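You operate a simulated robot arm through the tools that you are given. There is no shell and no other tool.

You are at the controls of a simulated robot arm. One attempt, no reset.

## Task
Chain the small cylinder, then roll its truck to Load and brake it.

Only the result counts: the job must be done as asked and must still hold three seconds after the hand-in. Knocking over, shifting, dropping, spilling or breaking anything else fails it.

## Robot
A 7-joint arm with a two-finger parallel gripper, fixed in place. Base frame: the origin is on the floor under the middle of its stand, x ahead of it, y to its left, z up. Lengths are in mm, angles in degrees, forces in N, time in s.
It reaches about 1479 mm from its shoulder. Its first joint turns from -166.0 to 166.0 degrees. Payload 4.4 kg.
Tool frame: the origin (TCP) lies between the finger pads and is the grasp point; the fingertips stand 23 mm ahead of it; z points along the fingers, y is the line along which they close. The gripper opens to 94 mm. The fingers are 38 mm wide and 10 mm thick; the gripper's body (54 by 96 mm) begins 39 mm behind the TCP.
Orientation is that of the tool frame in the base frame, as a unit quaternion [w, x, y, z]. With the fingers straight down and closing along the base's y, the tool's x points along the base's -x, its y along +y and its z along -z.

## Interface
- The arm moves only by the tool step_arm. Its argument "targets" is a list of rows, each a list of 7 numbers: the turn, a rotation vector about the base's x, y, z in units of 5 degrees (1.0 is 5 degrees), then the shift along the base's x, y, z in units of 30 mm (1.0 is 30 mm), then the gripper command, from -1 (shut) to 1 (fully open), values between in proportion. In form: [[wx, wy, wz, x, y, z, jaw], ...]. A call has 1 to 20 rows; each row shifts and turns the commanded pose from where the row before left it. A call with a number of a shift or a turn outside -1 to 1 is refused whole. A row lasts 0.2 s, in which the tool goes at most 50 mm and 8.6 degrees; a call with a longer step from one row to the next is refused whole, and so is a gripper value outside its range. A pose out of reach is approached as far as the arm can. The call stops where the force on the tool passes 90 N (or 10 N more than at its start, if that is more) or the arm is blocked; 0.2 s more then pass. Each finger travels about 72 mm/s and halts on what it meets, pressing with about 25 N; the grip force reading is that of the motor and also rises with nothing between the fingers. The clock runs only during rows and for 0.2 s after the last one: add rows that do not move to give the fingers time. It gives the time, the measured TCP pose, the force on the tool (base axes), the opening and the grip force at its end, in the units of the frame above (readings bear some noise), with the torque about the TCP (base axes, N m) and any sound that the robot's microphone picked up.
- Cameras (640 x 400 px; columns grow to the right, rows downward): "scene" is fixed at [41.9, -500.1, 1213.5]; the picture's right is [0.95, -0.31, 0.00], its down [-0.05, -0.16, -0.99] and it looks along [0.30, 0.94, -0.16] (base axes); focal length 346 px, centre (320, 200). "wrist" rides on the gripper at [86, 16, -74] in the tool frame; the picture's right is [-0.18, 0.98, 0.00], its down [-0.58, -0.11, -0.81] and it looks along [-0.79, -0.15, 0.59] (tool axes); focal length 243 px, centre (320, 200). There is no depth. A picture from a camera that has moved, and an enlarged one, comes with that camera's place and axes in the base frame and with its lens. The place of the scene camera against the robot may be out by one fixed shift of up to 18 mm in any direction.
- capture(camera): a new picture of that camera. The clock stands still meanwhile.
- zoom(camera, box): a new picture of the part [left, top, right, bottom] of that camera's present view, enlarged. The clock stands still meanwhile.
- sign_off(): hands the job in; it is judged then, once.

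Places have to be worked out from the pictures, the camera data and where the tool is seen. Open the gripper and draw the arm clear of the work before you hand the job in, unless the task says otherwise.

The tools are called after "Emit:" by a JSON object that holds its "fn" and its "kwargs". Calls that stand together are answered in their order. step_arm: Moves the arm, as the interface text tells. Its arguments: {"type":"object","properties":{"targets":{"type":"array"}},"required":["targets"]} The other tools are called the same way: capture (camera) takes a picture; zoom (camera, box) takes an enlarged picture of a part of a camera's view; sign_off () hands the job in.

At the start:

```text
time: 0.0
position: [409.2, 734.5, 1146.4]
tool_rot: [0.0, 0.0, 1.0, -0.001]
contact_force: [-0.5, 0.4, 0.2]
moment: [0.02, 0.02, 0.0]
width: 94.1
grip_force: 0.1
```

scene: 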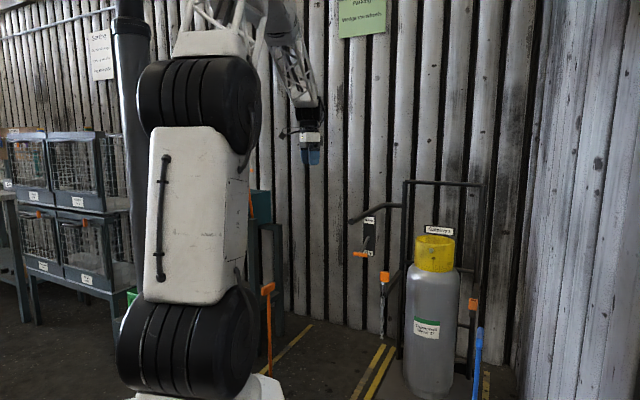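
wrist: 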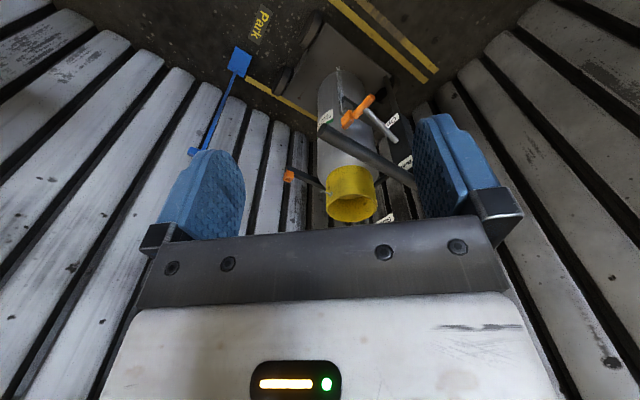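

I start by looking closely at the scene and wrist views to identify the trucks, cylinders, chains and brakes.

Emit:
{"fn": "zoom", "kwargs": {"camera": "scene", "box": [320, 150, 520, 400]}}

Emit:
{"fn": "zoom", "kwargs": {"camera": "scene", "box": [220, 150, 420, 400]}}

Emit:
{"fn": "zoom", "kwargs": {"camera": "scene", "box": [0, 0, 160, 100]}}

Emit:
{"fn": "zoom", "kwargs": {"camera": "scene", "box": [300, 0, 420, 75]}}

Emit:
{"fn": "zoom", "kwargs": {"camera": "wrist", "box": [200, 0, 480, 240]}}

```text
1.60 times, centred on (420, 275) of scene
camera zoom: at [41.9, -500.1, 1213.5], right [0.95, -0.31, 0.0], down [-0.05, -0.16, -0.99], along [0.3, 0.94, -0.16], focal length 553 px, centre (160, 80)
```

zoom: 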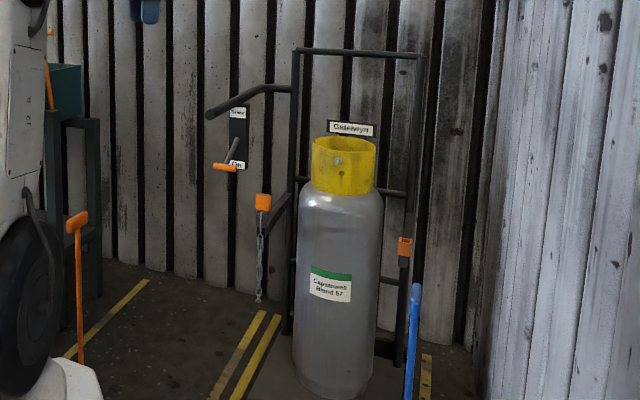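

```text
1.60 times, centred on (320, 275) of scene
camera zoom: at [41.9, -500.1, 1213.5], right [0.95, -0.31, 0.0], down [-0.05, -0.16, -0.99], along [0.3, 0.94, -0.16], focal length 553 px, centre (320, 80)
```

zoom: 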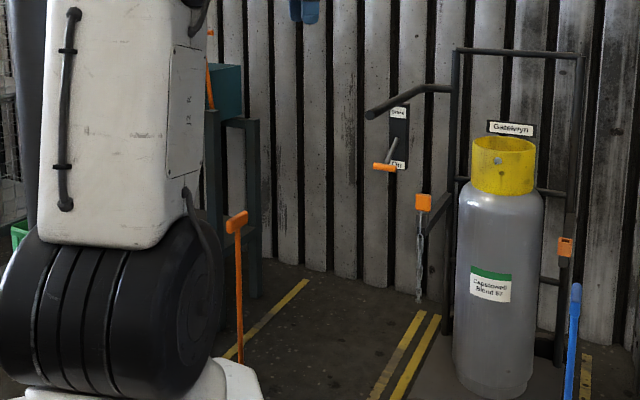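

```text
4.00 times, centred on (80, 50) of scene
camera zoom: at [41.9, -500.1, 1213.5], right [0.95, -0.31, 0.0], down [-0.05, -0.16, -0.99], along [0.3, 0.94, -0.16], focal length 1383 px, centre (1280, 800)
```

zoom: 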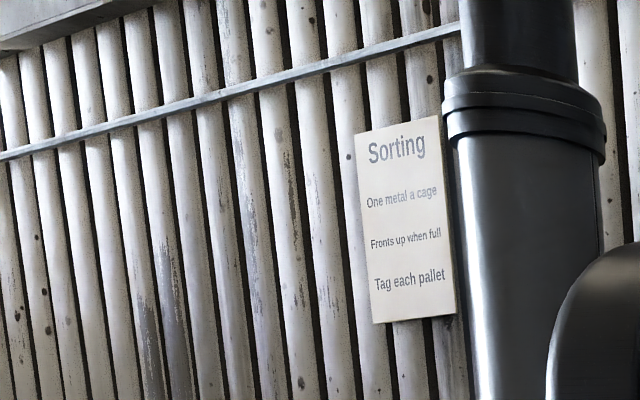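

```text
5.33 times, centred on (360, 38) of scene
camera zoom: at [41.9, -500.1, 1213.5], right [0.95, -0.31, 0.0], down [-0.05, -0.16, -0.99], along [0.3, 0.94, -0.16], focal length 1844 px, centre (107, 1067)
```

zoom: 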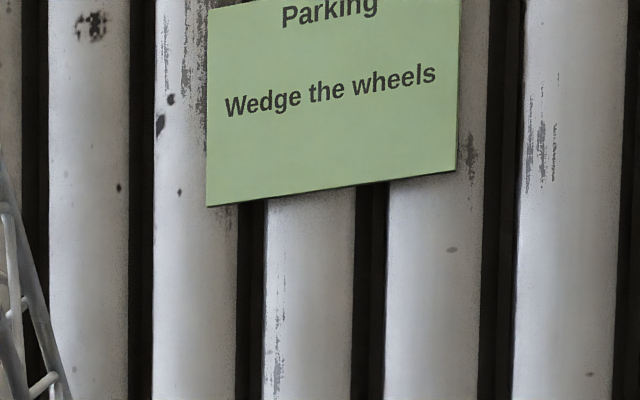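

```text
1.67 times, centred on (340, 120) of wrist
camera zoom: at [322.7, 751.6, 1220.6], right [0.18, 0.98, 0.0], down [0.58, -0.11, 0.81], along [0.79, -0.15, -0.59], focal length 404 px, centre (287, 333)
```

zoom: 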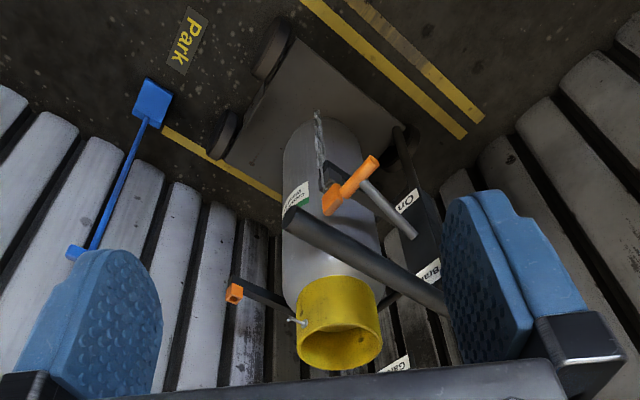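

The view shows a hand truck with a grey cylinder at around (960, 740), a hanging chain, a wall panel labelled Brake/On and a blue wedge on a pole. I zoom in on details before moving.

Emit:
{"fn": "zoom", "kwargs": {"camera": "scene", "box": [340, 190, 420, 240]}}

Emit:
{"fn": "zoom", "kwargs": {"camera": "scene", "box": [360, 240, 440, 340]}}

Emit:
{"fn": "zoom", "kwargs": {"camera": "scene", "box": [400, 215, 500, 280]}}

Emit:
{"fn": "zoom", "kwargs": {"camera": "scene", "box": [400, 280, 520, 400]}}

Emit:
{"fn": "zoom", "kwargs": {"camera": "scene", "box": [230, 180, 330, 400]}}

Emit:
{"fn": "zoom", "kwargs": {"camera": "wrist", "box": [280, 60, 430, 230]}}

Emit:
{"fn": "zoom", "kwargs": {"camera": "wrist", "box": [160, 0, 320, 160]}}

```text
8.00 times, centred on (380, 215) of scene
camera zoom: at [41.9, -500.1, 1213.5], right [0.95, -0.31, 0.0], down [-0.05, -0.16, -0.99], along [0.3, 0.94, -0.16], focal length 2766 px, centre (-160, 80)
```

zoom: 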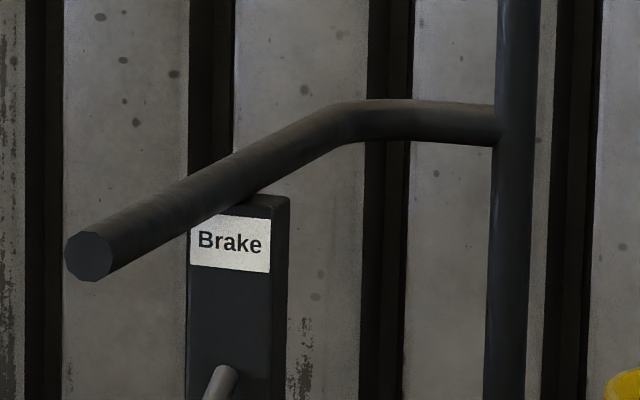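

```text
4.00 times, centred on (400, 290) of scene
camera zoom: at [41.9, -500.1, 1213.5], right [0.95, -0.31, 0.0], down [-0.05, -0.16, -0.99], along [0.3, 0.94, -0.16], focal length 1383 px, centre (0, -160)
```

zoom: 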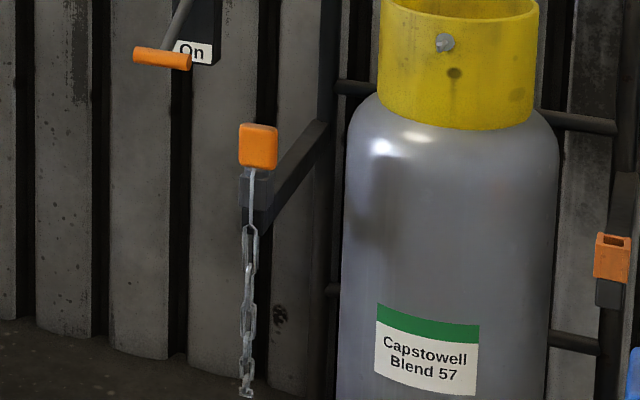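

```text
6.15 times, centred on (450, 248) of scene
camera zoom: at [41.9, -500.1, 1213.5], right [0.95, -0.31, 0.0], down [-0.05, -0.16, -0.99], along [0.3, 0.94, -0.16], focal length 2128 px, centre (-480, -92)
```

zoom: 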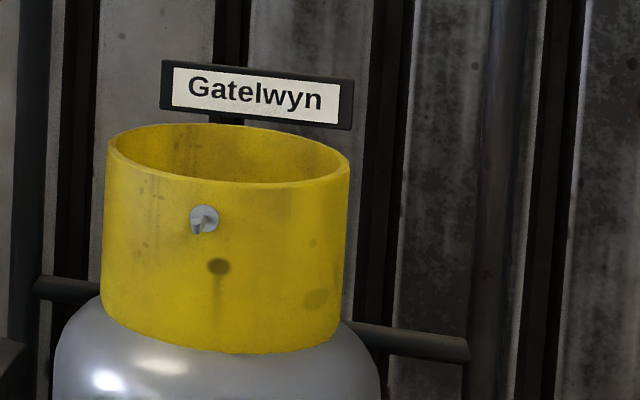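

```text
3.33 times, centred on (460, 340) of scene
camera zoom: at [41.9, -500.1, 1213.5], right [0.95, -0.31, 0.0], down [-0.05, -0.16, -0.99], along [0.3, 0.94, -0.16], focal length 1152 px, centre (-147, -267)
```

zoom: 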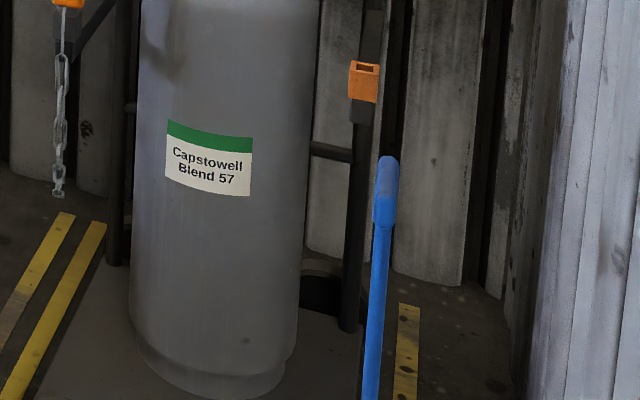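

```text
1.82 times, centred on (280, 290) of scene
camera zoom: at [41.9, -500.1, 1213.5], right [0.95, -0.31, 0.0], down [-0.05, -0.16, -0.99], along [0.3, 0.94, -0.16], focal length 629 px, centre (393, 36)
```

zoom: 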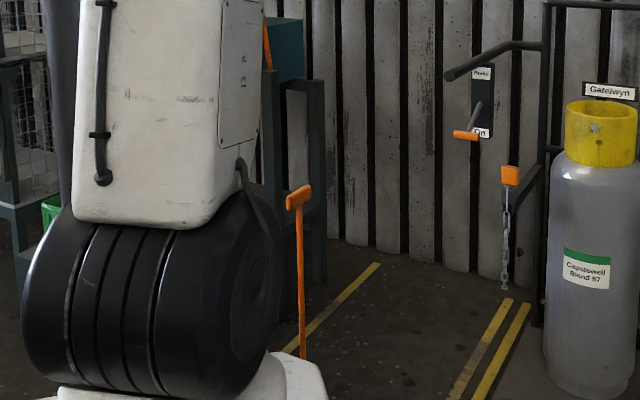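

```text
2.35 times, centred on (355, 145) of wrist
camera zoom: at [322.7, 751.6, 1220.6], right [0.18, 0.98, 0.0], down [0.58, -0.11, 0.81], along [0.79, -0.15, -0.59], focal length 571 px, centre (238, 329)
```

zoom: 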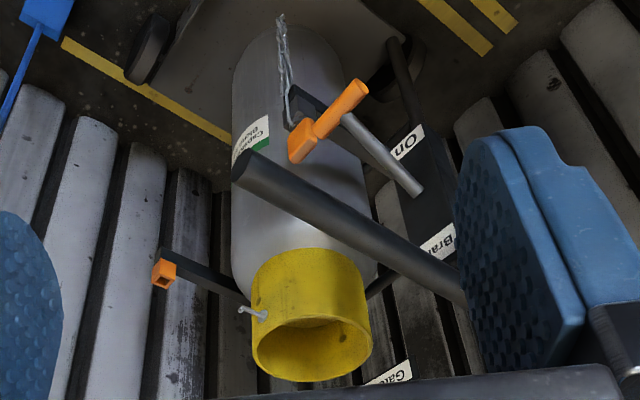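

```text
2.50 times, centred on (240, 80) of wrist
camera zoom: at [322.7, 751.6, 1220.6], right [0.18, 0.98, 0.0], down [0.58, -0.11, 0.81], along [0.79, -0.15, -0.59], focal length 606 px, centre (520, 500)
```

zoom: 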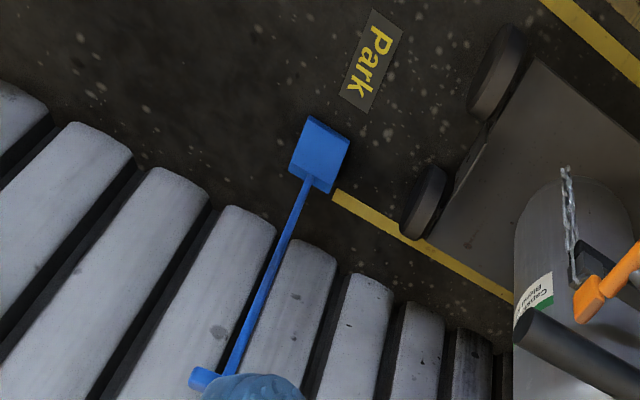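

The blue wedge on a pole stands near (787, 260), with the "Park" label on the floor nearby; the truck carries a brake panel, chain and socket. I need to survey the rest (Load bay, possible second truck), so I yaw the tool to look toward +y.

Emit:
{"fn": "step_arm", "kwargs": {"targets": [[0, 0, 1, 0, 0, 0.3, 1], [0, 0, 1, 0, 0, 0.3, 1], [0, 0, 1, 0, 0, 0.3, 1], [0, 0, 1, 0, 0, 0.3, 1], [0, 0, 1, 0, 0, 0.3, 1], [0, 0, 1, 0, 0, 0.3, 1], [0, 0, 1, 0, 0, 0.3, 1], [0, 0, 1, 0, 0, 0.3, 1], [0, 0, 1, 0, 0, 0.3, 1]]}}

Emit:
{"fn": "capture", "kwargs": {"camera": "wrist"}}

Emit:
{"fn": "capture", "kwargs": {"camera": "scene"}}

```text
time: 2.0
position: [409.3, 734.1, 1228.2]
tool_rot: [0.0, -0.384, 0.923, 0.0]
contact_force: [0.0, 0.0, 1.2]
moment: [0.0, 0.01, -0.05]
width: 93.8
grip_force: 0.1
```

```text
taken
camera wrist: at [336.6, 685.3, 1302.0], right [-0.57, 0.82, 0.0], down [0.49, 0.33, 0.81], along [0.66, 0.46, -0.59], focal length 243 px, centre (320, 200)
```

wrist: 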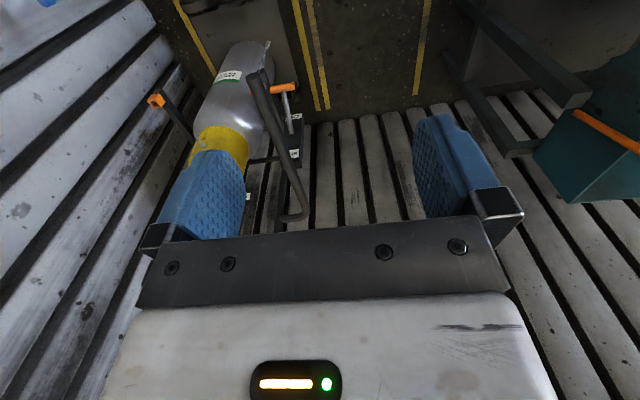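

```text
taken
```

scene: 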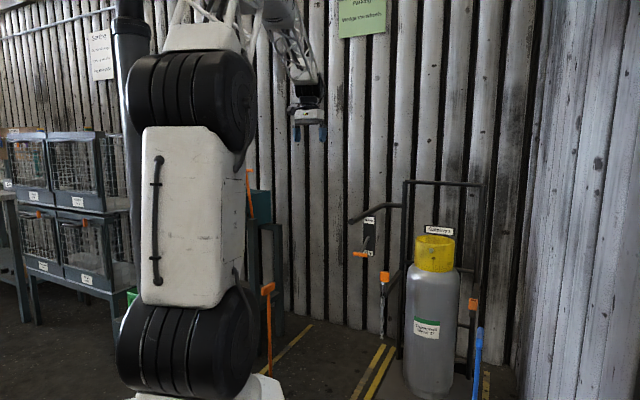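

Another bay with yellow lines is visible beyond the double line, and a teal machine sits beyond. I keep yawing to look further around.

Emit:
{"fn": "step_arm", "kwargs": {"targets": [[0, 0, 1, 0, 0, 0.3, 1], [0, 0, 1, 0, 0, 0.3, 1], [0, 0, 1, 0, 0, 0.3, 1], [0, 0, 1, 0, 0, 0.3, 1], [0, 0, 1, 0, 0, 0.3, 1], [0, 0, 1, 0, 0, 0.3, 1], [0, 0, 1, 0, 0, 0.3, 1], [0, 0, 1, 0, 0, 0.3, 1], [0, 0, 1, 0, 0, 0.3, 1]]}}

Emit:
{"fn": "capture", "kwargs": {"camera": "wrist"}}

```text
time: 4.0
position: [409.0, 734.4, 1308.8]
tool_rot: [0.0, 0.707, -0.707, 0.0]
contact_force: [0.2, -0.2, 0.4]
moment: [0.01, 0.01, -0.01]
width: 94.1
grip_force: 0.1
```

```text
taken
camera wrist: at [392.9, 648.6, 1383.8], right [-0.98, 0.18, 0.0], down [0.11, 0.58, 0.81], along [0.15, 0.79, -0.59], focal length 243 px, centre (320, 200)
```

wrist: 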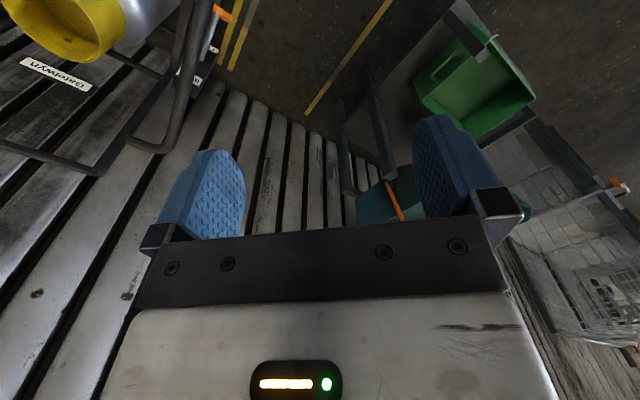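

The second bay (probably Load) lies between the double line and the single yellow line; beyond it stands a teal bench with a green crate. I pull the tool back and turn it to about 45° for an overall view of the truck and both bays.

Emit:
{"fn": "step_arm", "kwargs": {"targets": [[0, 0, -1, 0.1, -0.95, 0, 1], [0, 0, -1, 0.1, -0.95, 0, 1], [0, 0, -1, 0.1, -0.95, 0, 1], [0, 0, -1, 0.1, -0.95, 0, 1], [0, 0, -1, 0.1, -0.95, 0, 1], [0, 0, -1, 0.1, -0.95, 0, 1], [0, 0, -1, 0.1, -0.95, 0, 1], [0, 0, -1, 0.1, -0.95, 0, 1], [0, 0, -1, 0.1, -0.95, 0, 1], [0, 0, 0, 0.1, -0.95, 0, 1]]}}

Emit:
{"fn": "capture", "kwargs": {"camera": "wrist"}}

Emit:
{"fn": "capture", "kwargs": {"camera": "scene"}}

```text
time: 6.2
position: [439.1, 451.2, 1307.1]
tool_rot: [0.0, -0.382, 0.924, 0.0]
contact_force: [-0.6, 0.4, 0.3]
moment: [0.0, 0.04, 0.02]
width: 93.9
grip_force: 0.0
```

```text
taken
camera wrist: at [366.7, 401.2, 1381.7], right [-0.56, 0.83, 0.0], down [0.49, 0.33, 0.81], along [0.67, 0.45, -0.59], focal length 243 px, centre (320, 200)
```

wrist: 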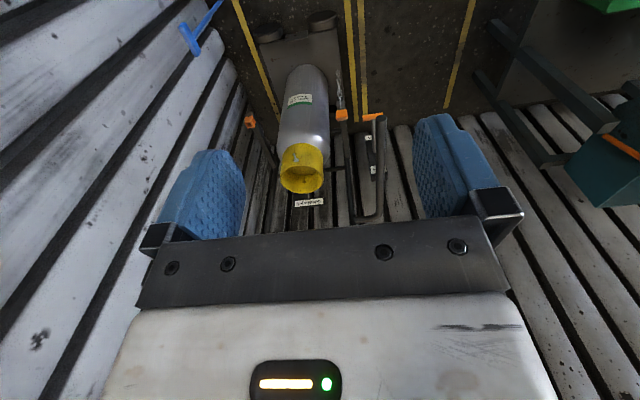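

```text
taken
```

scene: 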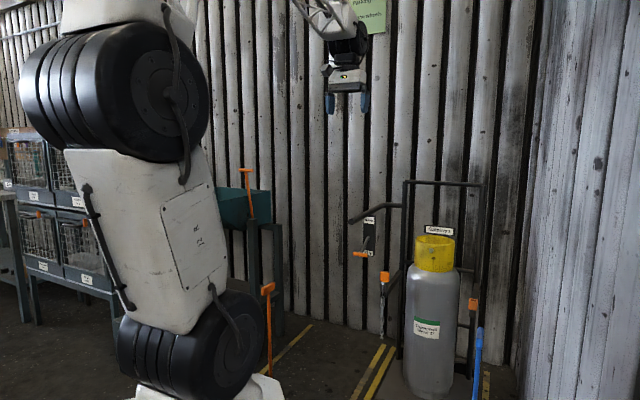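

Good overview. I zoom into the floor, wheels and the brake/chain hardware in this view.

Emit:
{"fn": "zoom", "kwargs": {"camera": "wrist", "box": [170, 0, 330, 100]}}

Emit:
{"fn": "zoom", "kwargs": {"camera": "wrist", "box": [320, 0, 480, 100]}}

Emit:
{"fn": "zoom", "kwargs": {"camera": "wrist", "box": [240, 80, 420, 230]}}

Emit:
{"fn": "zoom", "kwargs": {"camera": "wrist", "box": [480, 0, 640, 200]}}

Emit:
{"fn": "zoom", "kwargs": {"camera": "scene", "box": [210, 150, 320, 400]}}

```text
4.00 times, centred on (250, 50) of wrist
camera zoom: at [366.7, 401.2, 1381.7], right [-0.56, 0.83, 0.0], down [0.49, 0.33, 0.81], along [0.67, 0.45, -0.59], focal length 970 px, centre (600, 800)
```

zoom: 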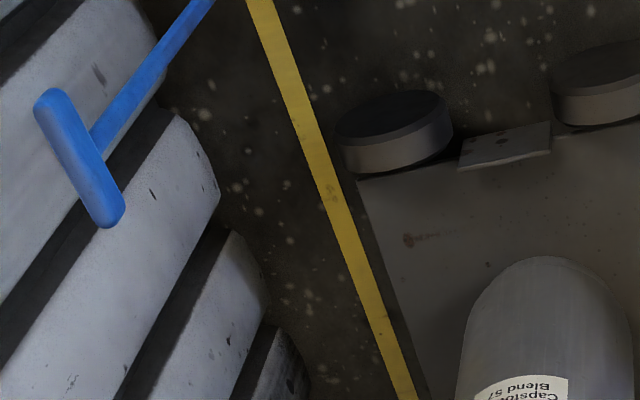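

```text
4.00 times, centred on (400, 50) of wrist
camera zoom: at [366.7, 401.2, 1381.7], right [-0.56, 0.83, 0.0], down [0.49, 0.33, 0.81], along [0.67, 0.45, -0.59], focal length 970 px, centre (0, 800)
```

zoom: 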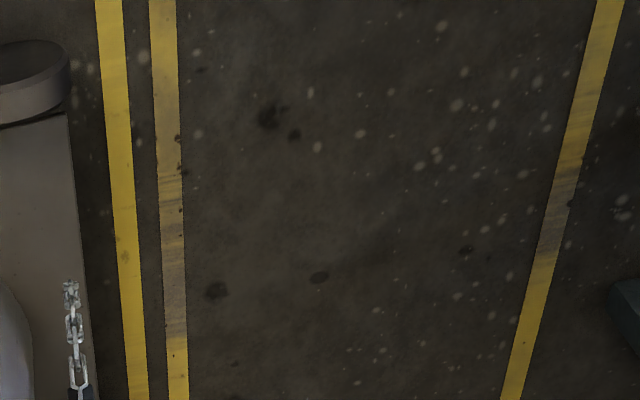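

```text
2.67 times, centred on (330, 155) of wrist
camera zoom: at [366.7, 401.2, 1381.7], right [-0.56, 0.83, 0.0], down [0.49, 0.33, 0.81], along [0.67, 0.45, -0.59], focal length 647 px, centre (293, 320)
```

zoom: 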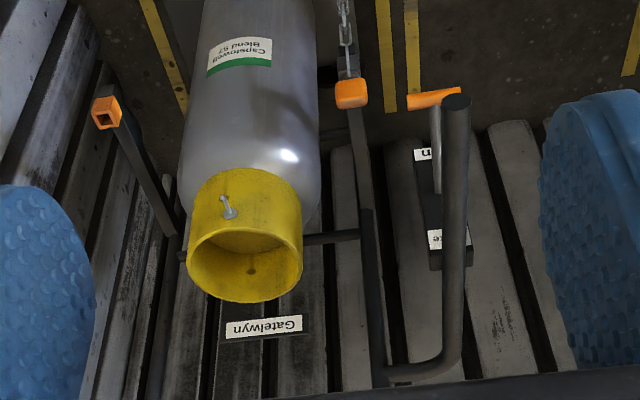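

```text
2.00 times, centred on (560, 100) of wrist
camera zoom: at [366.7, 401.2, 1381.7], right [-0.56, 0.83, 0.0], down [0.49, 0.33, 0.81], along [0.67, 0.45, -0.59], focal length 485 px, centre (-160, 400)
```

zoom: 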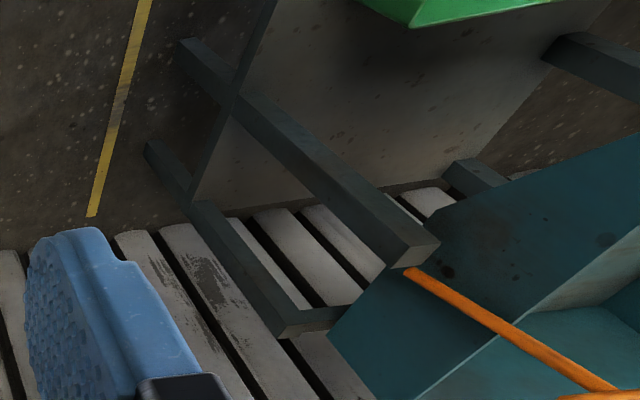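

```text
1.60 times, centred on (265, 275) of scene
camera zoom: at [41.9, -500.1, 1213.5], right [0.95, -0.31, 0.0], down [-0.05, -0.16, -0.99], along [0.3, 0.94, -0.16], focal length 553 px, centre (408, 80)
```

zoom: 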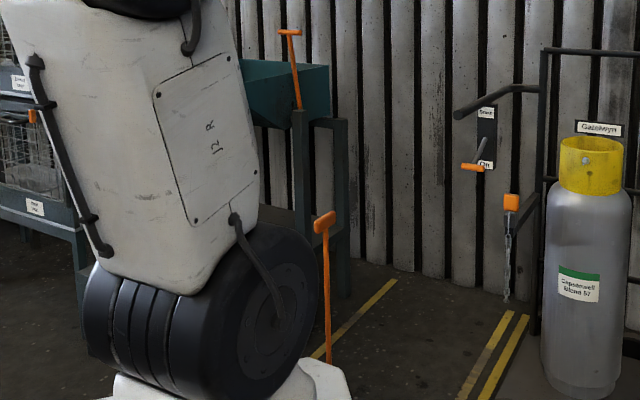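

The truck's wheel axles run front-to-back, so it rolls sideways from Park across the double line into the other bay. I tilt the camera down to see the floor labels, the wheels and the orange-handled item near the robot.

Emit:
{"fn": "step_arm", "kwargs": {"targets": [[-0.56, 0.83, 0, 0, 0, 0, 1], [-0.56, 0.83, 0, 0, 0, 0, 1], [-0.56, 0.83, 0, 0, 0, 0, 1], [-0.56, 0.83, 0, 0, 0, 0, 1], [-0.56, 0.83, 0, 0, 0, 0, 1], [-0.56, 0.83, 0, 0, 0, 0, 1]]}}

Emit:
{"fn": "capture", "kwargs": {"camera": "wrist"}}

```text
time: 7.6
position: [437.7, 450.4, 1308.3]
tool_rot: [-0.254, -0.37, 0.892, -0.052]
contact_force: [0.0, -0.6, -0.1]
moment: [0.01, -0.05, 0.0]
width: 93.9
grip_force: 0.1
```

```text
taken
camera wrist: at [407.5, 428.5, 1416.7], right [-0.56, 0.83, 0.0], down [0.76, 0.52, 0.4], along [0.33, 0.23, -0.92], focal length 243 px, centre (320, 200)
```

wrist: 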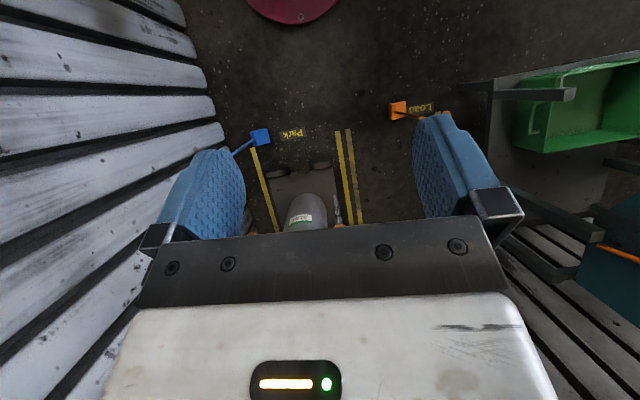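

Emit:
{"fn": "zoom", "kwargs": {"camera": "wrist", "box": [220, 90, 460, 240]}}

Emit:
{"fn": "zoom", "kwargs": {"camera": "wrist", "box": [380, 80, 480, 140]}}

Emit:
{"fn": "zoom", "kwargs": {"camera": "wrist", "box": [230, 110, 330, 172]}}

```text
2.67 times, centred on (340, 165) of wrist
camera zoom: at [407.5, 428.5, 1416.7], right [-0.56, 0.83, 0.0], down [0.76, 0.52, 0.4], along [0.33, 0.23, -0.92], focal length 647 px, centre (267, 293)
```

zoom: 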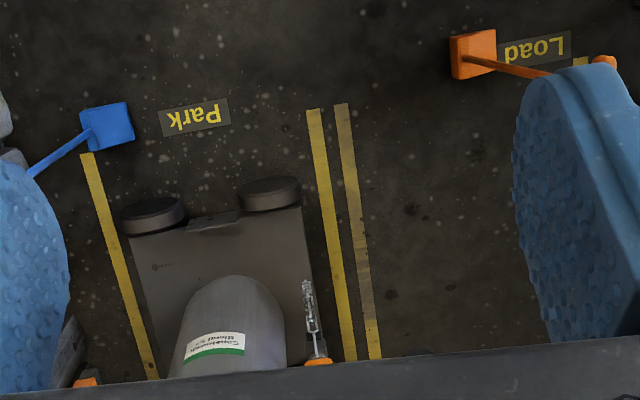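

```text
6.40 times, centred on (430, 110) of wrist
camera zoom: at [407.5, 428.5, 1416.7], right [-0.56, 0.83, 0.0], down [0.76, 0.52, 0.4], along [0.33, 0.23, -0.92], focal length 1553 px, centre (-384, 776)
```

zoom: 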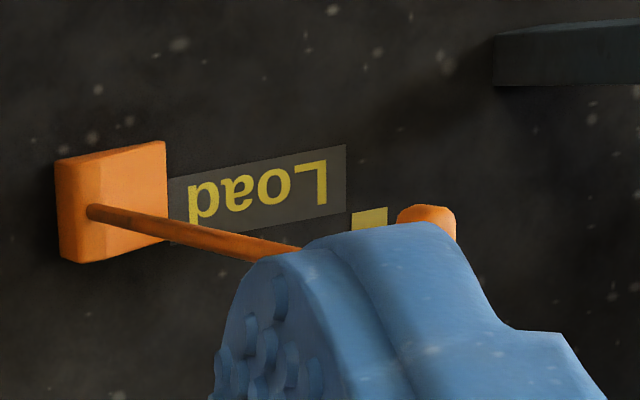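

```text
6.40 times, centred on (280, 141) of wrist
camera zoom: at [407.5, 428.5, 1416.7], right [-0.56, 0.83, 0.0], down [0.76, 0.52, 0.4], along [0.33, 0.23, -0.92], focal length 1553 px, centre (576, 578)
```

zoom: 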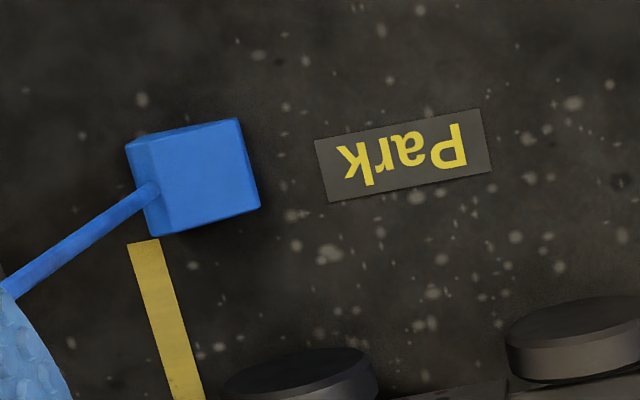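

Two bays are clear: Park (with blue wedge) and Load (with orange wedge). I want to check whether any other truck or cylinder exists, so I untilt and yaw around toward −y.

Emit:
{"fn": "step_arm", "kwargs": {"targets": [[0.56, -0.83, 0, 0, 0, 0, 1], [0.56, -0.83, 0, 0, 0, 0, 1], [0.56, -0.83, 0, 0, 0, 0, 1], [0.56, -0.83, 0, 0, 0, 0, 1], [0.56, -0.83, 0, 0, 0, 0, 1], [0.56, -0.83, 0, 0, 0, 0, 1], [0, 0, -1, 0, 0, 0, 1], [0, 0, -1, 0, 0, 0, 1], [0, 0, -1, 0, 0, 0, 1], [0, 0, -1, 0, 0, 0, 1], [0, 0, -1, 0, 0, 0, 1], [0, 0, -1, 0, 0, 0, 1], [0, 0, -1, 0, 0, 0, 1], [0, 0, -1, 0, 0, 0, 1], [0, 0, -1, 0, 0, 0, 1], [0, 0, -1, 0, 0, 0, 1], [0, 0, -1, 0, 0, 0, 1], [0, 0, -1, 0, 0, 0, 1], [0, 0, -1, 0, 0, 0, 1], [0, 0, -1, 0, 0, 0, 1]]}}

Emit:
{"fn": "capture", "kwargs": {"camera": "wrist"}}

```text
time: 11.8
position: [438.5, 450.1, 1308.3]
tool_rot: [-0.001, 0.217, 0.976, 0.001]
contact_force: [0.1, 0.8, 0.1]
moment: [-0.02, -0.02, -0.01]
width: 94.0
grip_force: 0.0
```

```text
taken
camera wrist: at [367.8, 501.9, 1382.5], right [0.58, 0.81, 0.0], down [0.48, -0.35, 0.81], along [0.65, -0.47, -0.59], focal length 243 px, centre (320, 200)
```

wrist: 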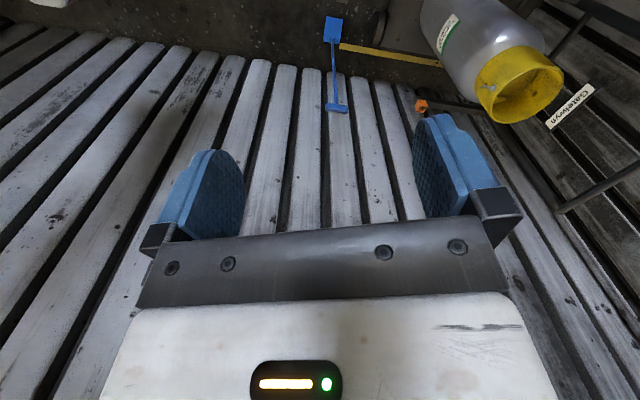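

Only wall and the blue wedge this way. I continue the yaw toward −y to complete the survey.

Emit:
{"fn": "step_arm", "kwargs": {"targets": [[0, 0, -1, 0, 0, 0, 1], [0, 0, -1, 0, 0, 0, 1], [0, 0, -1, 0, 0, 0, 1], [0, 0, -1, 0, 0, 0, 1], [0, 0, -1, 0, 0, 0, 1], [0, 0, -1, 0, 0, 0, 1], [0, 0, -1, 0, 0, 0, 1], [0, 0, -1, 0, 0, 0, 1], [0, 0, -1, 0, 0, 0, 1], [0, 0, -1, 0, 0, 0, 1], [0, 0, -1, 0, 0, 0, 1], [0, 0, -1, 0, 0, 0, 1], [0, 0, -1, 0, 0, 0, 1], [0, 0, -1, 0, 0, 0, 1]]}}

Emit:
{"fn": "capture", "kwargs": {"camera": "wrist"}}

Emit:
{"fn": "capture", "kwargs": {"camera": "scene"}}

```text
time: 14.8
position: [438.3, 450.4, 1307.9]
tool_rot: [0.0, 0.738, 0.675, 0.0]
contact_force: [-0.5, 0.5, 1.2]
moment: [-0.02, -0.03, 0.02]
width: 94.4
grip_force: 0.1
```

```text
taken
camera wrist: at [462.7, 535.7, 1382.6], right [0.96, -0.27, 0.0], down [-0.16, -0.57, 0.81], along [-0.22, -0.78, -0.59], focal length 243 px, centre (320, 200)
```

wrist: 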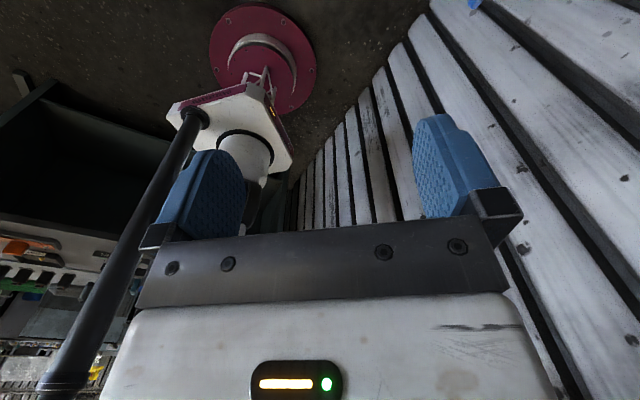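

```text
taken
```

scene: 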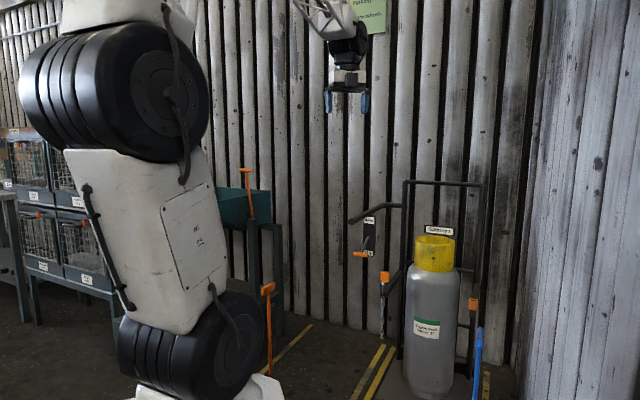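

Behind the robot there is a dark bin and a bench only. One more yaw toward −x to finish the survey.

Emit:
{"fn": "step_arm", "kwargs": {"targets": [[0, 0, -1, 0, 0, 0, 1], [0, 0, -1, 0, 0, 0, 1], [0, 0, -1, 0, 0, 0, 1], [0, 0, -1, 0, 0, 0, 1], [0, 0, -1, 0, 0, 0, 1], [0, 0, -1, 0, 0, 0, 1], [0, 0, -1, 0, 0, 0, 1], [0, 0, -1, 0, 0, 0, 1], [0, 0, -1, 0, 0, 0, 1], [0, 0, -1, 0, 0, 0, 1], [0, 0, -1, 0, 0, 0, 1], [0, 0, -1, 0, 0, 0, 1]]}}

Emit:
{"fn": "capture", "kwargs": {"camera": "wrist"}}

```text
time: 17.4
position: [459.3, 429.9, 1311.8]
tool_rot: [-0.007, 0.901, 0.433, -0.002]
contact_force: [1.4, 0.1, 0.1]
moment: [0.0, 0.0, 0.01]
width: 94.1
grip_force: 0.0
out of reach, approached as far as the arm can: row 7, 8, 9, 10, 11, 12
```

```text
taken
camera wrist: at [526.9, 486.5, 1386.3], right [0.65, -0.76, -0.02], down [-0.44, -0.4, 0.81], along [-0.62, -0.52, -0.59], focal length 243 px, centre (320, 200)
```

wrist: 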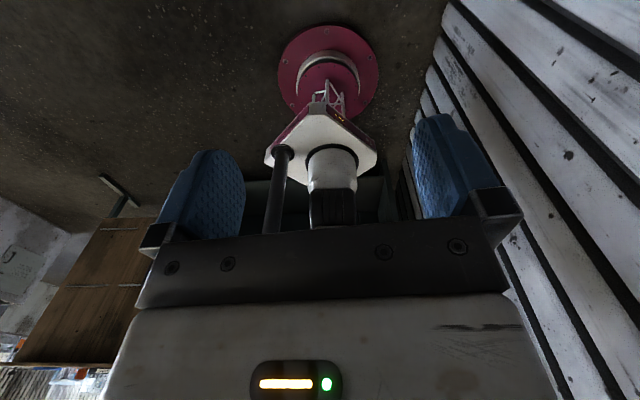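

No other truck turns up, so this is the one. The arm hit a joint limit, so I turn back the other way; then I'll aim the camera up at the green "Parking" sign to read all of it.

Emit:
{"fn": "step_arm", "kwargs": {"targets": [[0, 0, 1, 0, 0, 0, 1], [0, 0, 1, 0, 0, 0, 1], [0, 0, 1, 0, 0, 0, 1], [0, 0, 1, 0, 0, 0, 1], [0, 0, 1, 0, 0, 0, 1], [0, 0, 1, 0, 0, 0, 1], [0, 0, 1, 0, 0, 0, 1], [0, 0, 1, 0, 0, 0, 1], [0, 0, 1, 0, 0, 0, 1], [0, 0, 1, 0, 0, 0, 1], [0, 0, 1, 0, 0, 0, 1], [0, 0, 1, 0, 0, 0, 1], [0, 0, 1, 0, 0, 0, 1], [0, 0, 1, 0, 0, 0, 1], [0, 0, 1, 0, 0, 0, 1], [0, 0, 1, 0, 0, 0, 1], [0, 0, 1, 0, 0, 0, 1], [0, 0, 1, 0, 0, 0, 1], [0, 0, 1, 0, 0, 0, 1], [0, 0, 1, 0, 0, 0, 1]]}}

Emit:
{"fn": "step_arm", "kwargs": {"targets": [[0, 0, 1, 0, 0, 0, 1], [0, 0, 1, 0, 0, 0, 1], [0, 0, 1, 0, 0, 0, 1], [0, 0, 1, 0, 0, 0, 1], [0, 0, 1, 0, 0, 0, 1], [0, 0, 1, 0, 0, 0, 1], [0, 0, 1, 0, 0, 0, 1], [0, 0, 1, 0, 0, 0, 1], [0, 0, 1, 0, 0, 0, 1], [0, 0, 1, 0, 0, 0, 1], [0, 0, 1, 0, 0, 0, 1], [0, 0, 1, 0, 0, 0, 1], [0, 0, 1, 0, 0, 0, 1], [0, 0, 1, 0, 0, 0, 1], [0, 0, 1, 0, 0, 0, 1], [0, 0, 1, 0, 0, 0, 1], [0, 0, 1, 0, 0, 0, 1], [0, 0, 1, 0, 0, 0, 1], [0, 0, 1, 0, 0, 0, 1], [0, 0, 1, 0, 0, 0, 1]]}}

```text
time: 21.6
position: [458.3, 429.3, 1311.7]
tool_rot: [-0.003, 0.247, 0.969, -0.007]
contact_force: [-0.6, 0.7, 0.0]
moment: [0.01, 0.03, 0.02]
width: 93.9
grip_force: 0.0
```

```text
time: 25.8
position: [456.9, 428.4, 1312.9]
tool_rot: [0.004, -0.585, 0.811, -0.007]
contact_force: [-0.6, 0.5, 0.1]
moment: [-0.03, 0.05, -0.03]
width: 94.0
grip_force: 0.0
```

The yaw is now about 72°. I tilt the camera up around 60° to read the sign on the back wall.

Emit:
{"fn": "step_arm", "kwargs": {"targets": [[0.873, -0.48, 0, 0, 0, 0, 1], [0.873, -0.48, 0, 0, 0, 0, 1], [0.873, -0.48, 0, 0, 0, 0, 1], [0.873, -0.48, 0, 0, 0, 0, 1], [0.873, -0.48, 0, 0, 0, 0, 1], [0.873, -0.48, 0, 0, 0, 0, 1], [0.873, -0.48, 0, 0, 0, 0, 1], [0.873, -0.48, 0, 0, 0, 0, 1], [0.873, -0.48, 0, 0, 0, 0, 1], [0.873, -0.48, 0, 0, 0, 0, 1], [0.873, -0.48, 0, 0, 0, 0, 1], [0.873, -0.48, 0, 0, 0, 0, 1]]}}

Emit:
{"fn": "capture", "kwargs": {"camera": "wrist"}}

```text
time: 28.4
position: [457.9, 428.4, 1312.3]
tool_rot: [0.454, -0.503, 0.706, 0.208]
contact_force: [0.5, 0.3, 0.3]
moment: [0.02, -0.03, -0.02]
width: 94.2
grip_force: 0.0
```

```text
taken
camera wrist: at [405.9, 335.7, 1273.3], right [-0.87, 0.5, 0.0], down [-0.2, -0.35, 0.92], along [0.45, 0.8, 0.4], focal length 243 px, centre (320, 200)
```

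wrist: 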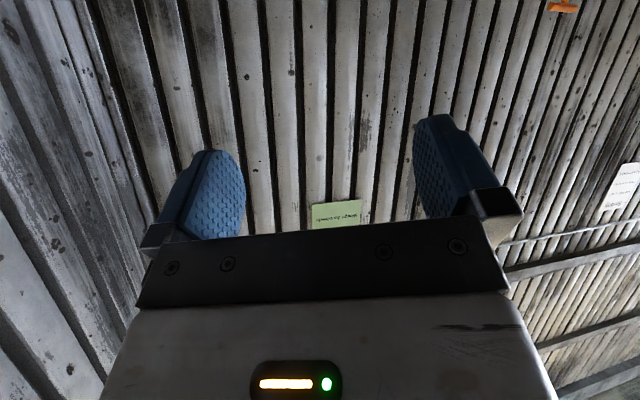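

The sign is partly hidden behind the gripper body; I tilt up another 20°.

Emit:
{"fn": "step_arm", "kwargs": {"targets": [[0.873, -0.48, 0, 0, 0, 0, 1], [0.873, -0.48, 0, 0, 0, 0, 1], [0.873, -0.48, 0, 0, 0, 0, 1], [0.873, -0.48, 0, 0, 0, 0, 1]]}}

Emit:
{"fn": "zoom", "kwargs": {"camera": "wrist", "box": [260, 100, 420, 240]}}

```text
time: 29.4
position: [458.6, 428.8, 1313.3]
tool_rot: [0.582, -0.443, 0.625, 0.272]
contact_force: [-0.3, 0.7, -0.1]
moment: [-0.01, 0.01, 0.02]
width: 94.0
grip_force: 0.0
```

```text
2.86 times, centred on (340, 170) of wrist
camera zoom: at [415.9, 353.4, 1239.2], right [-0.87, 0.5, 0.0], down [-0.34, -0.6, 0.72], along [0.36, 0.63, 0.69], focal length 693 px, centre (263, 286)
```

zoom: 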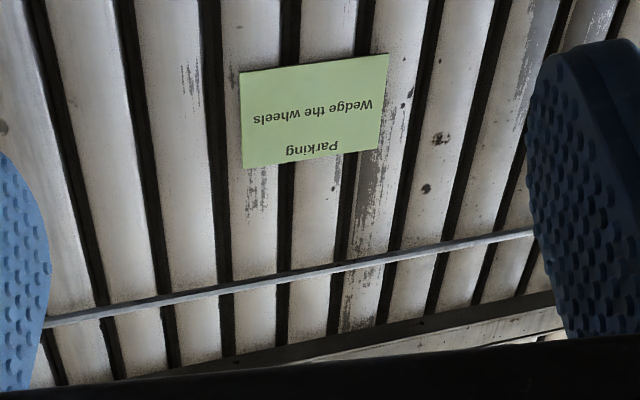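

The sign reads just "Parking – Wedge the wheels"; the task itself asks for the brake, in the Load bay, so I leave the wedges alone unless the brake proves not to hold. I untilt the tool and move toward a close-up viewpoint in front of the brake panel and chain.

Emit:
{"fn": "step_arm", "kwargs": {"targets": [[-0.873, 0.48, 0, 0, 0.18, 0, 1], [-0.873, 0.48, 0, 0, 0.18, 0, 1], [-0.873, 0.48, 0, 0, 0.18, 0, 1], [-0.873, 0.48, 0, 0, 0.18, 0, 1], [-0.873, 0.48, 0, 0, 0.18, 0, 1], [-0.873, 0.48, 0, 0, 0.18, 0, 1], [-0.873, 0.48, 0, 0, 0.18, 0, 1], [-0.873, 0.48, 0, 0, 0.18, 0, 1], [-0.873, 0.48, 0, 0, 0.18, 0, 1], [-0.873, 0.48, 0, 0, 0.18, 0, 1], [-0.873, 0.48, 0, 0, 0.18, 0, 1], [-0.873, 0.48, 0, 0, 0.18, 0, 1], [-0.873, 0.48, 0, 0, 0.18, 0, 1], [-0.873, 0.48, 0, 0, 0.18, 0, 1], [-0.873, 0.48, 0, 0, 0.18, 0, 1], [-0.873, 0.48, 0, 0, 0.18, 0, 1]]}}

Emit:
{"fn": "step_arm", "kwargs": {"targets": [[0, 0, -1, 0, 0, -1, 1], [0, 0, -1, 0, 0, -1, 1], [0, 0, -1, 0, 0, -1, 1], [0, 0, -0.4, 0, 0, -1, 1], [0, 0, 0, 0, 0, -1, 1], [0, 0, 0, 0, 0, -1, 1], [0, 0, 0, 0, 0, -1, 1], [0, 0, 0, 0, 0, -1, 1], [0, 0, 0, 0, 0, -1, 1], [0, 0, 0, 0, 0, -1, 1], [0, 0, 0, 0, 0, -1, 1], [0, 0, 0, 0, 0, -1, 1]]}}

Emit:
{"fn": "capture", "kwargs": {"camera": "wrist"}}

Emit:
{"fn": "capture", "kwargs": {"camera": "scene"}}

```text
time: 32.8
position: [457.9, 514.2, 1311.1]
tool_rot: [0.003, -0.583, 0.812, -0.007]
contact_force: [0.1, -0.3, 0.2]
moment: [-0.03, -0.01, 0.05]
width: 93.9
grip_force: 0.0
```

```text
time: 35.4
position: [458.7, 517.2, 952.5]
tool_rot: [0.003, -0.457, 0.889, -0.007]
contact_force: [-0.2, 0.4, -0.1]
moment: [0.02, 0.0, 0.01]
width: 94.0
grip_force: 0.0
```

```text
taken
camera wrist: at [396.1, 457.8, 1026.5], right [-0.69, 0.72, -0.02], down [0.42, 0.42, 0.81], along [0.59, 0.55, -0.59], focal length 243 px, centre (320, 200)
```

wrist: 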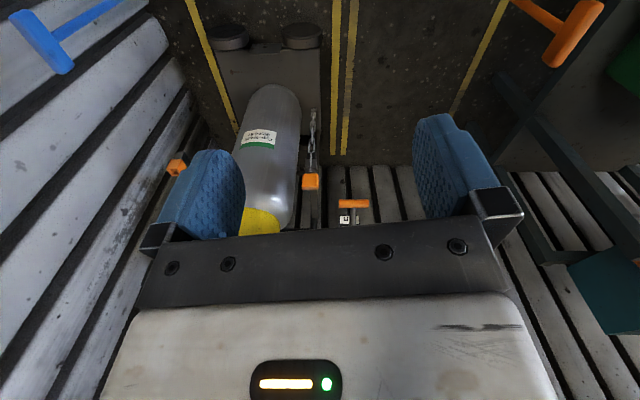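

```text
taken
```

scene: 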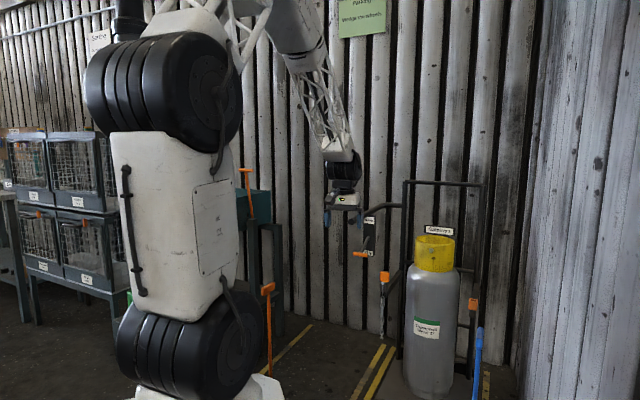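

The lever (orange T), tongue block and socket are visible but the gripper blocks the upper part. I tilt the hand forward 30° and lower a bit for a frontal look at the panel.

Emit:
{"fn": "step_arm", "kwargs": {"targets": [[0.707, -0.707, 0, 0, 0, -0.5, 1], [0.707, -0.707, 0, 0, 0, -0.5, 1], [0.707, -0.707, 0, 0, 0, -0.5, 1], [0.707, -0.707, 0, 0, 0, -0.5, 1], [0.707, -0.707, 0, 0, 0, -0.5, 1], [0.707, -0.707, 0, 0, 0, -0.5, 1]]}}

Emit:
{"fn": "capture", "kwargs": {"camera": "wrist"}}

Emit:
{"fn": "zoom", "kwargs": {"camera": "wrist", "box": [270, 120, 430, 240]}}

```text
time: 36.8
position: [459.0, 515.4, 861.9]
tool_rot: [0.249, -0.439, 0.86, 0.072]
contact_force: [0.2, -0.5, 0.3]
moment: [0.01, 0.03, 0.03]
width: 93.9
grip_force: 0.0
```

```text
taken
camera wrist: at [377.7, 438.2, 882.3], right [-0.69, 0.72, 0.0], down [0.08, 0.08, 0.99], along [0.72, 0.68, -0.11], focal length 243 px, centre (320, 200)
```

wrist: 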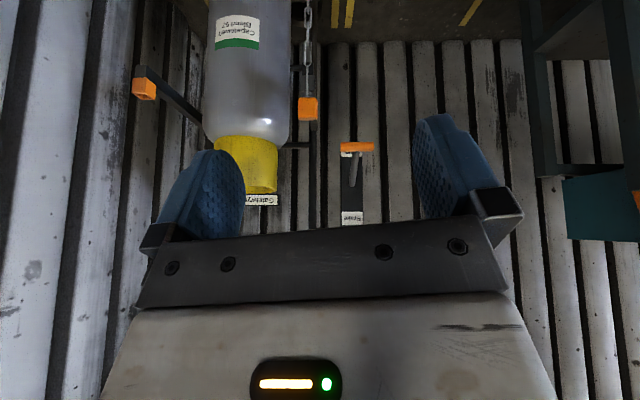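

```text
3.33 times, centred on (350, 180) of wrist
camera zoom: at [377.7, 438.2, 882.3], right [-0.69, 0.72, 0.0], down [0.08, 0.08, 0.99], along [0.72, 0.68, -0.11], focal length 809 px, centre (220, 267)
```

zoom: 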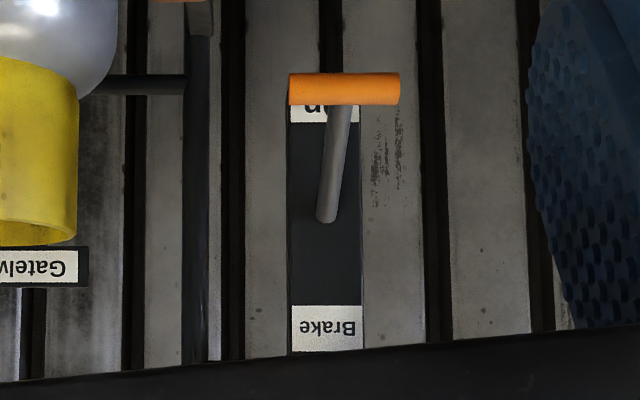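

The lever sits about 30° below horizontal, next to the "On" mark, so the brake is probably already on. Now I zoom onto the tongue/holder and the socket.

Emit:
{"fn": "zoom", "kwargs": {"camera": "wrist", "box": [270, 0, 350, 160]}}

Emit:
{"fn": "zoom", "kwargs": {"camera": "wrist", "box": [110, 50, 220, 130]}}

Emit:
{"fn": "zoom", "kwargs": {"camera": "scene", "box": [365, 260, 405, 350]}}

Emit:
{"fn": "zoom", "kwargs": {"camera": "scene", "box": [455, 280, 495, 340]}}

```text
2.50 times, centred on (310, 80) of wrist
camera zoom: at [377.7, 438.2, 882.3], right [-0.69, 0.72, 0.0], down [0.08, 0.08, 0.99], along [0.72, 0.68, -0.11], focal length 606 px, centre (345, 500)
```

zoom: 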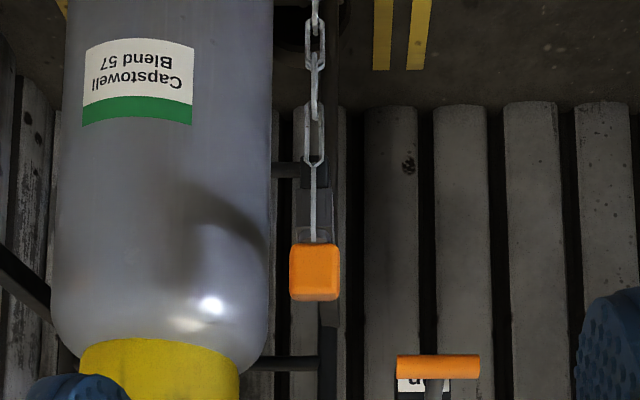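

```text
5.00 times, centred on (165, 90) of wrist
camera zoom: at [377.7, 438.2, 882.3], right [-0.69, 0.72, 0.0], down [0.08, 0.08, 0.99], along [0.72, 0.68, -0.11], focal length 1213 px, centre (1095, 750)
```

zoom: 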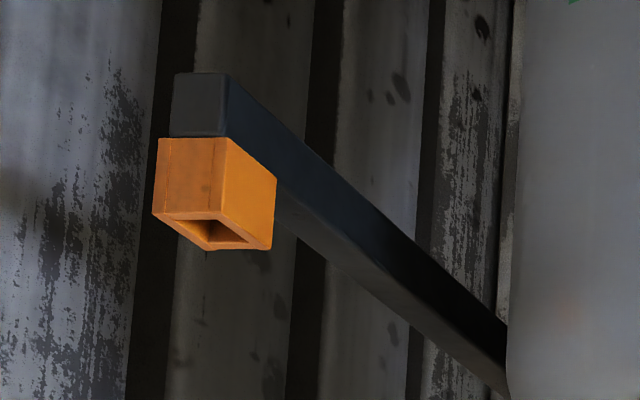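

```text
4.44 times, centred on (385, 305) of scene
camera zoom: at [41.9, -500.1, 1213.5], right [0.95, -0.31, 0.0], down [-0.05, -0.16, -0.99], along [0.3, 0.94, -0.16], focal length 1537 px, centre (31, -267)
```

zoom: 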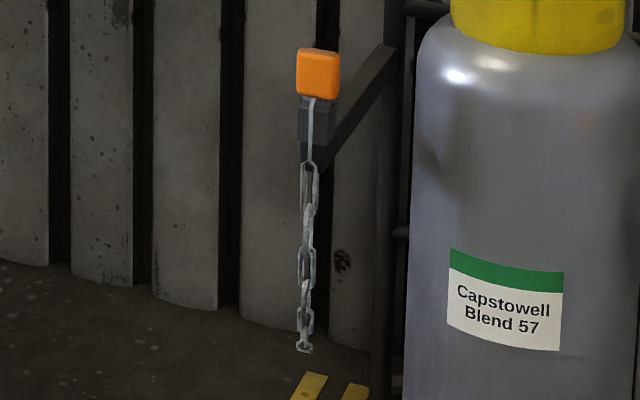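

```text
6.67 times, centred on (475, 310) of scene
camera zoom: at [41.9, -500.1, 1213.5], right [0.95, -0.31, 0.0], down [-0.05, -0.16, -0.99], along [0.3, 0.94, -0.16], focal length 2305 px, centre (-713, -533)
```

zoom: 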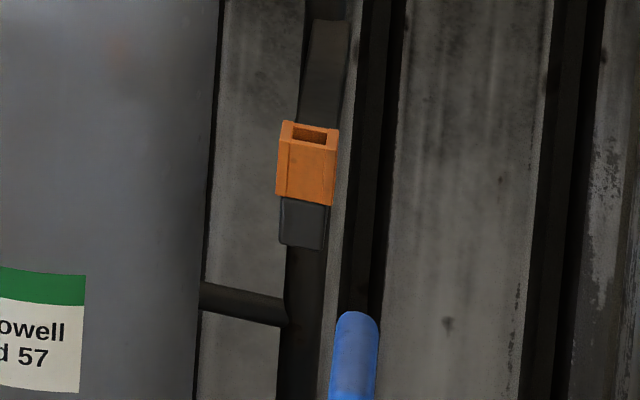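

I zoom deeper on the chain itself to see how it is anchored (one strand or a loop).

Emit:
{"fn": "zoom", "kwargs": {"camera": "wrist", "box": [290, 0, 330, 60]}}

Emit:
{"fn": "zoom", "kwargs": {"camera": "wrist", "box": [290, 55, 330, 135]}}

Emit:
{"fn": "zoom", "kwargs": {"camera": "scene", "box": [375, 265, 395, 305]}}

Emit:
{"fn": "zoom", "kwargs": {"camera": "scene", "box": [375, 300, 395, 345]}}

```text
6.67 times, centred on (310, 30) of wrist
camera zoom: at [377.7, 438.2, 882.3], right [-0.69, 0.72, 0.0], down [0.08, 0.08, 0.99], along [0.72, 0.68, -0.11], focal length 1618 px, centre (387, 1333)
```

zoom: 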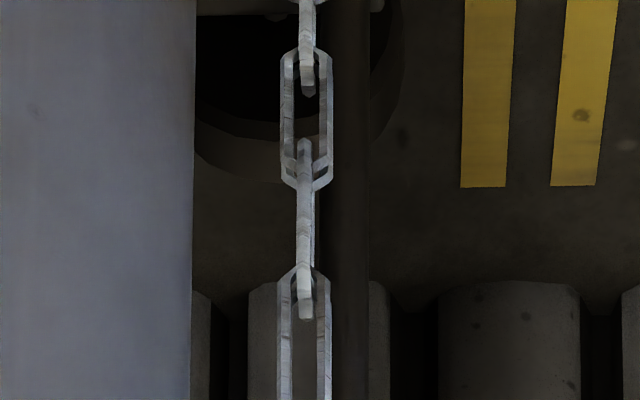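

```text
5.00 times, centred on (310, 95) of wrist
camera zoom: at [377.7, 438.2, 882.3], right [-0.69, 0.72, 0.0], down [0.08, 0.08, 0.99], along [0.72, 0.68, -0.11], focal length 1213 px, centre (370, 725)
```

zoom: 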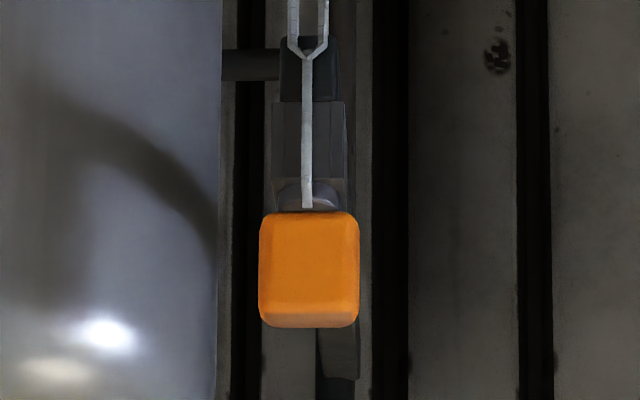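

```text
10.00 times, centred on (385, 285) of scene
camera zoom: at [41.9, -500.1, 1213.5], right [0.95, -0.31, 0.0], down [-0.05, -0.16, -0.99], along [0.3, 0.94, -0.16], focal length 3458 px, centre (-330, -650)
```

zoom: 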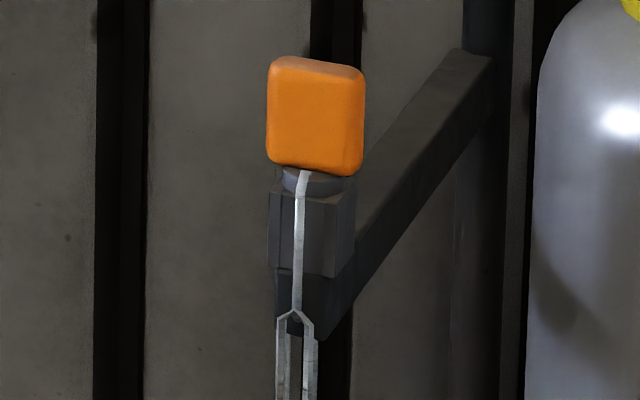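

```text
8.89 times, centred on (385, 322) of scene
camera zoom: at [41.9, -500.1, 1213.5], right [0.95, -0.31, 0.0], down [-0.05, -0.16, -0.99], along [0.3, 0.94, -0.16], focal length 3073 px, centre (-258, -889)
```

zoom: 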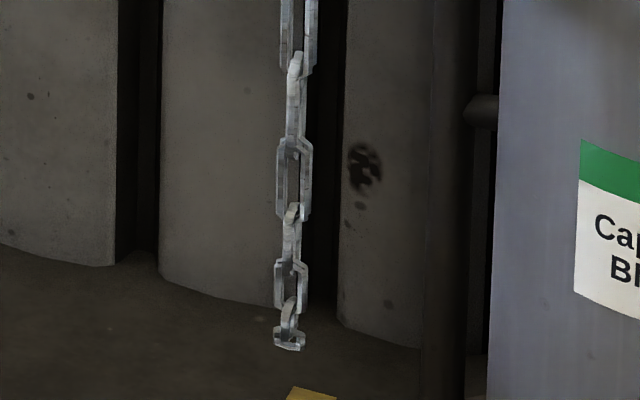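

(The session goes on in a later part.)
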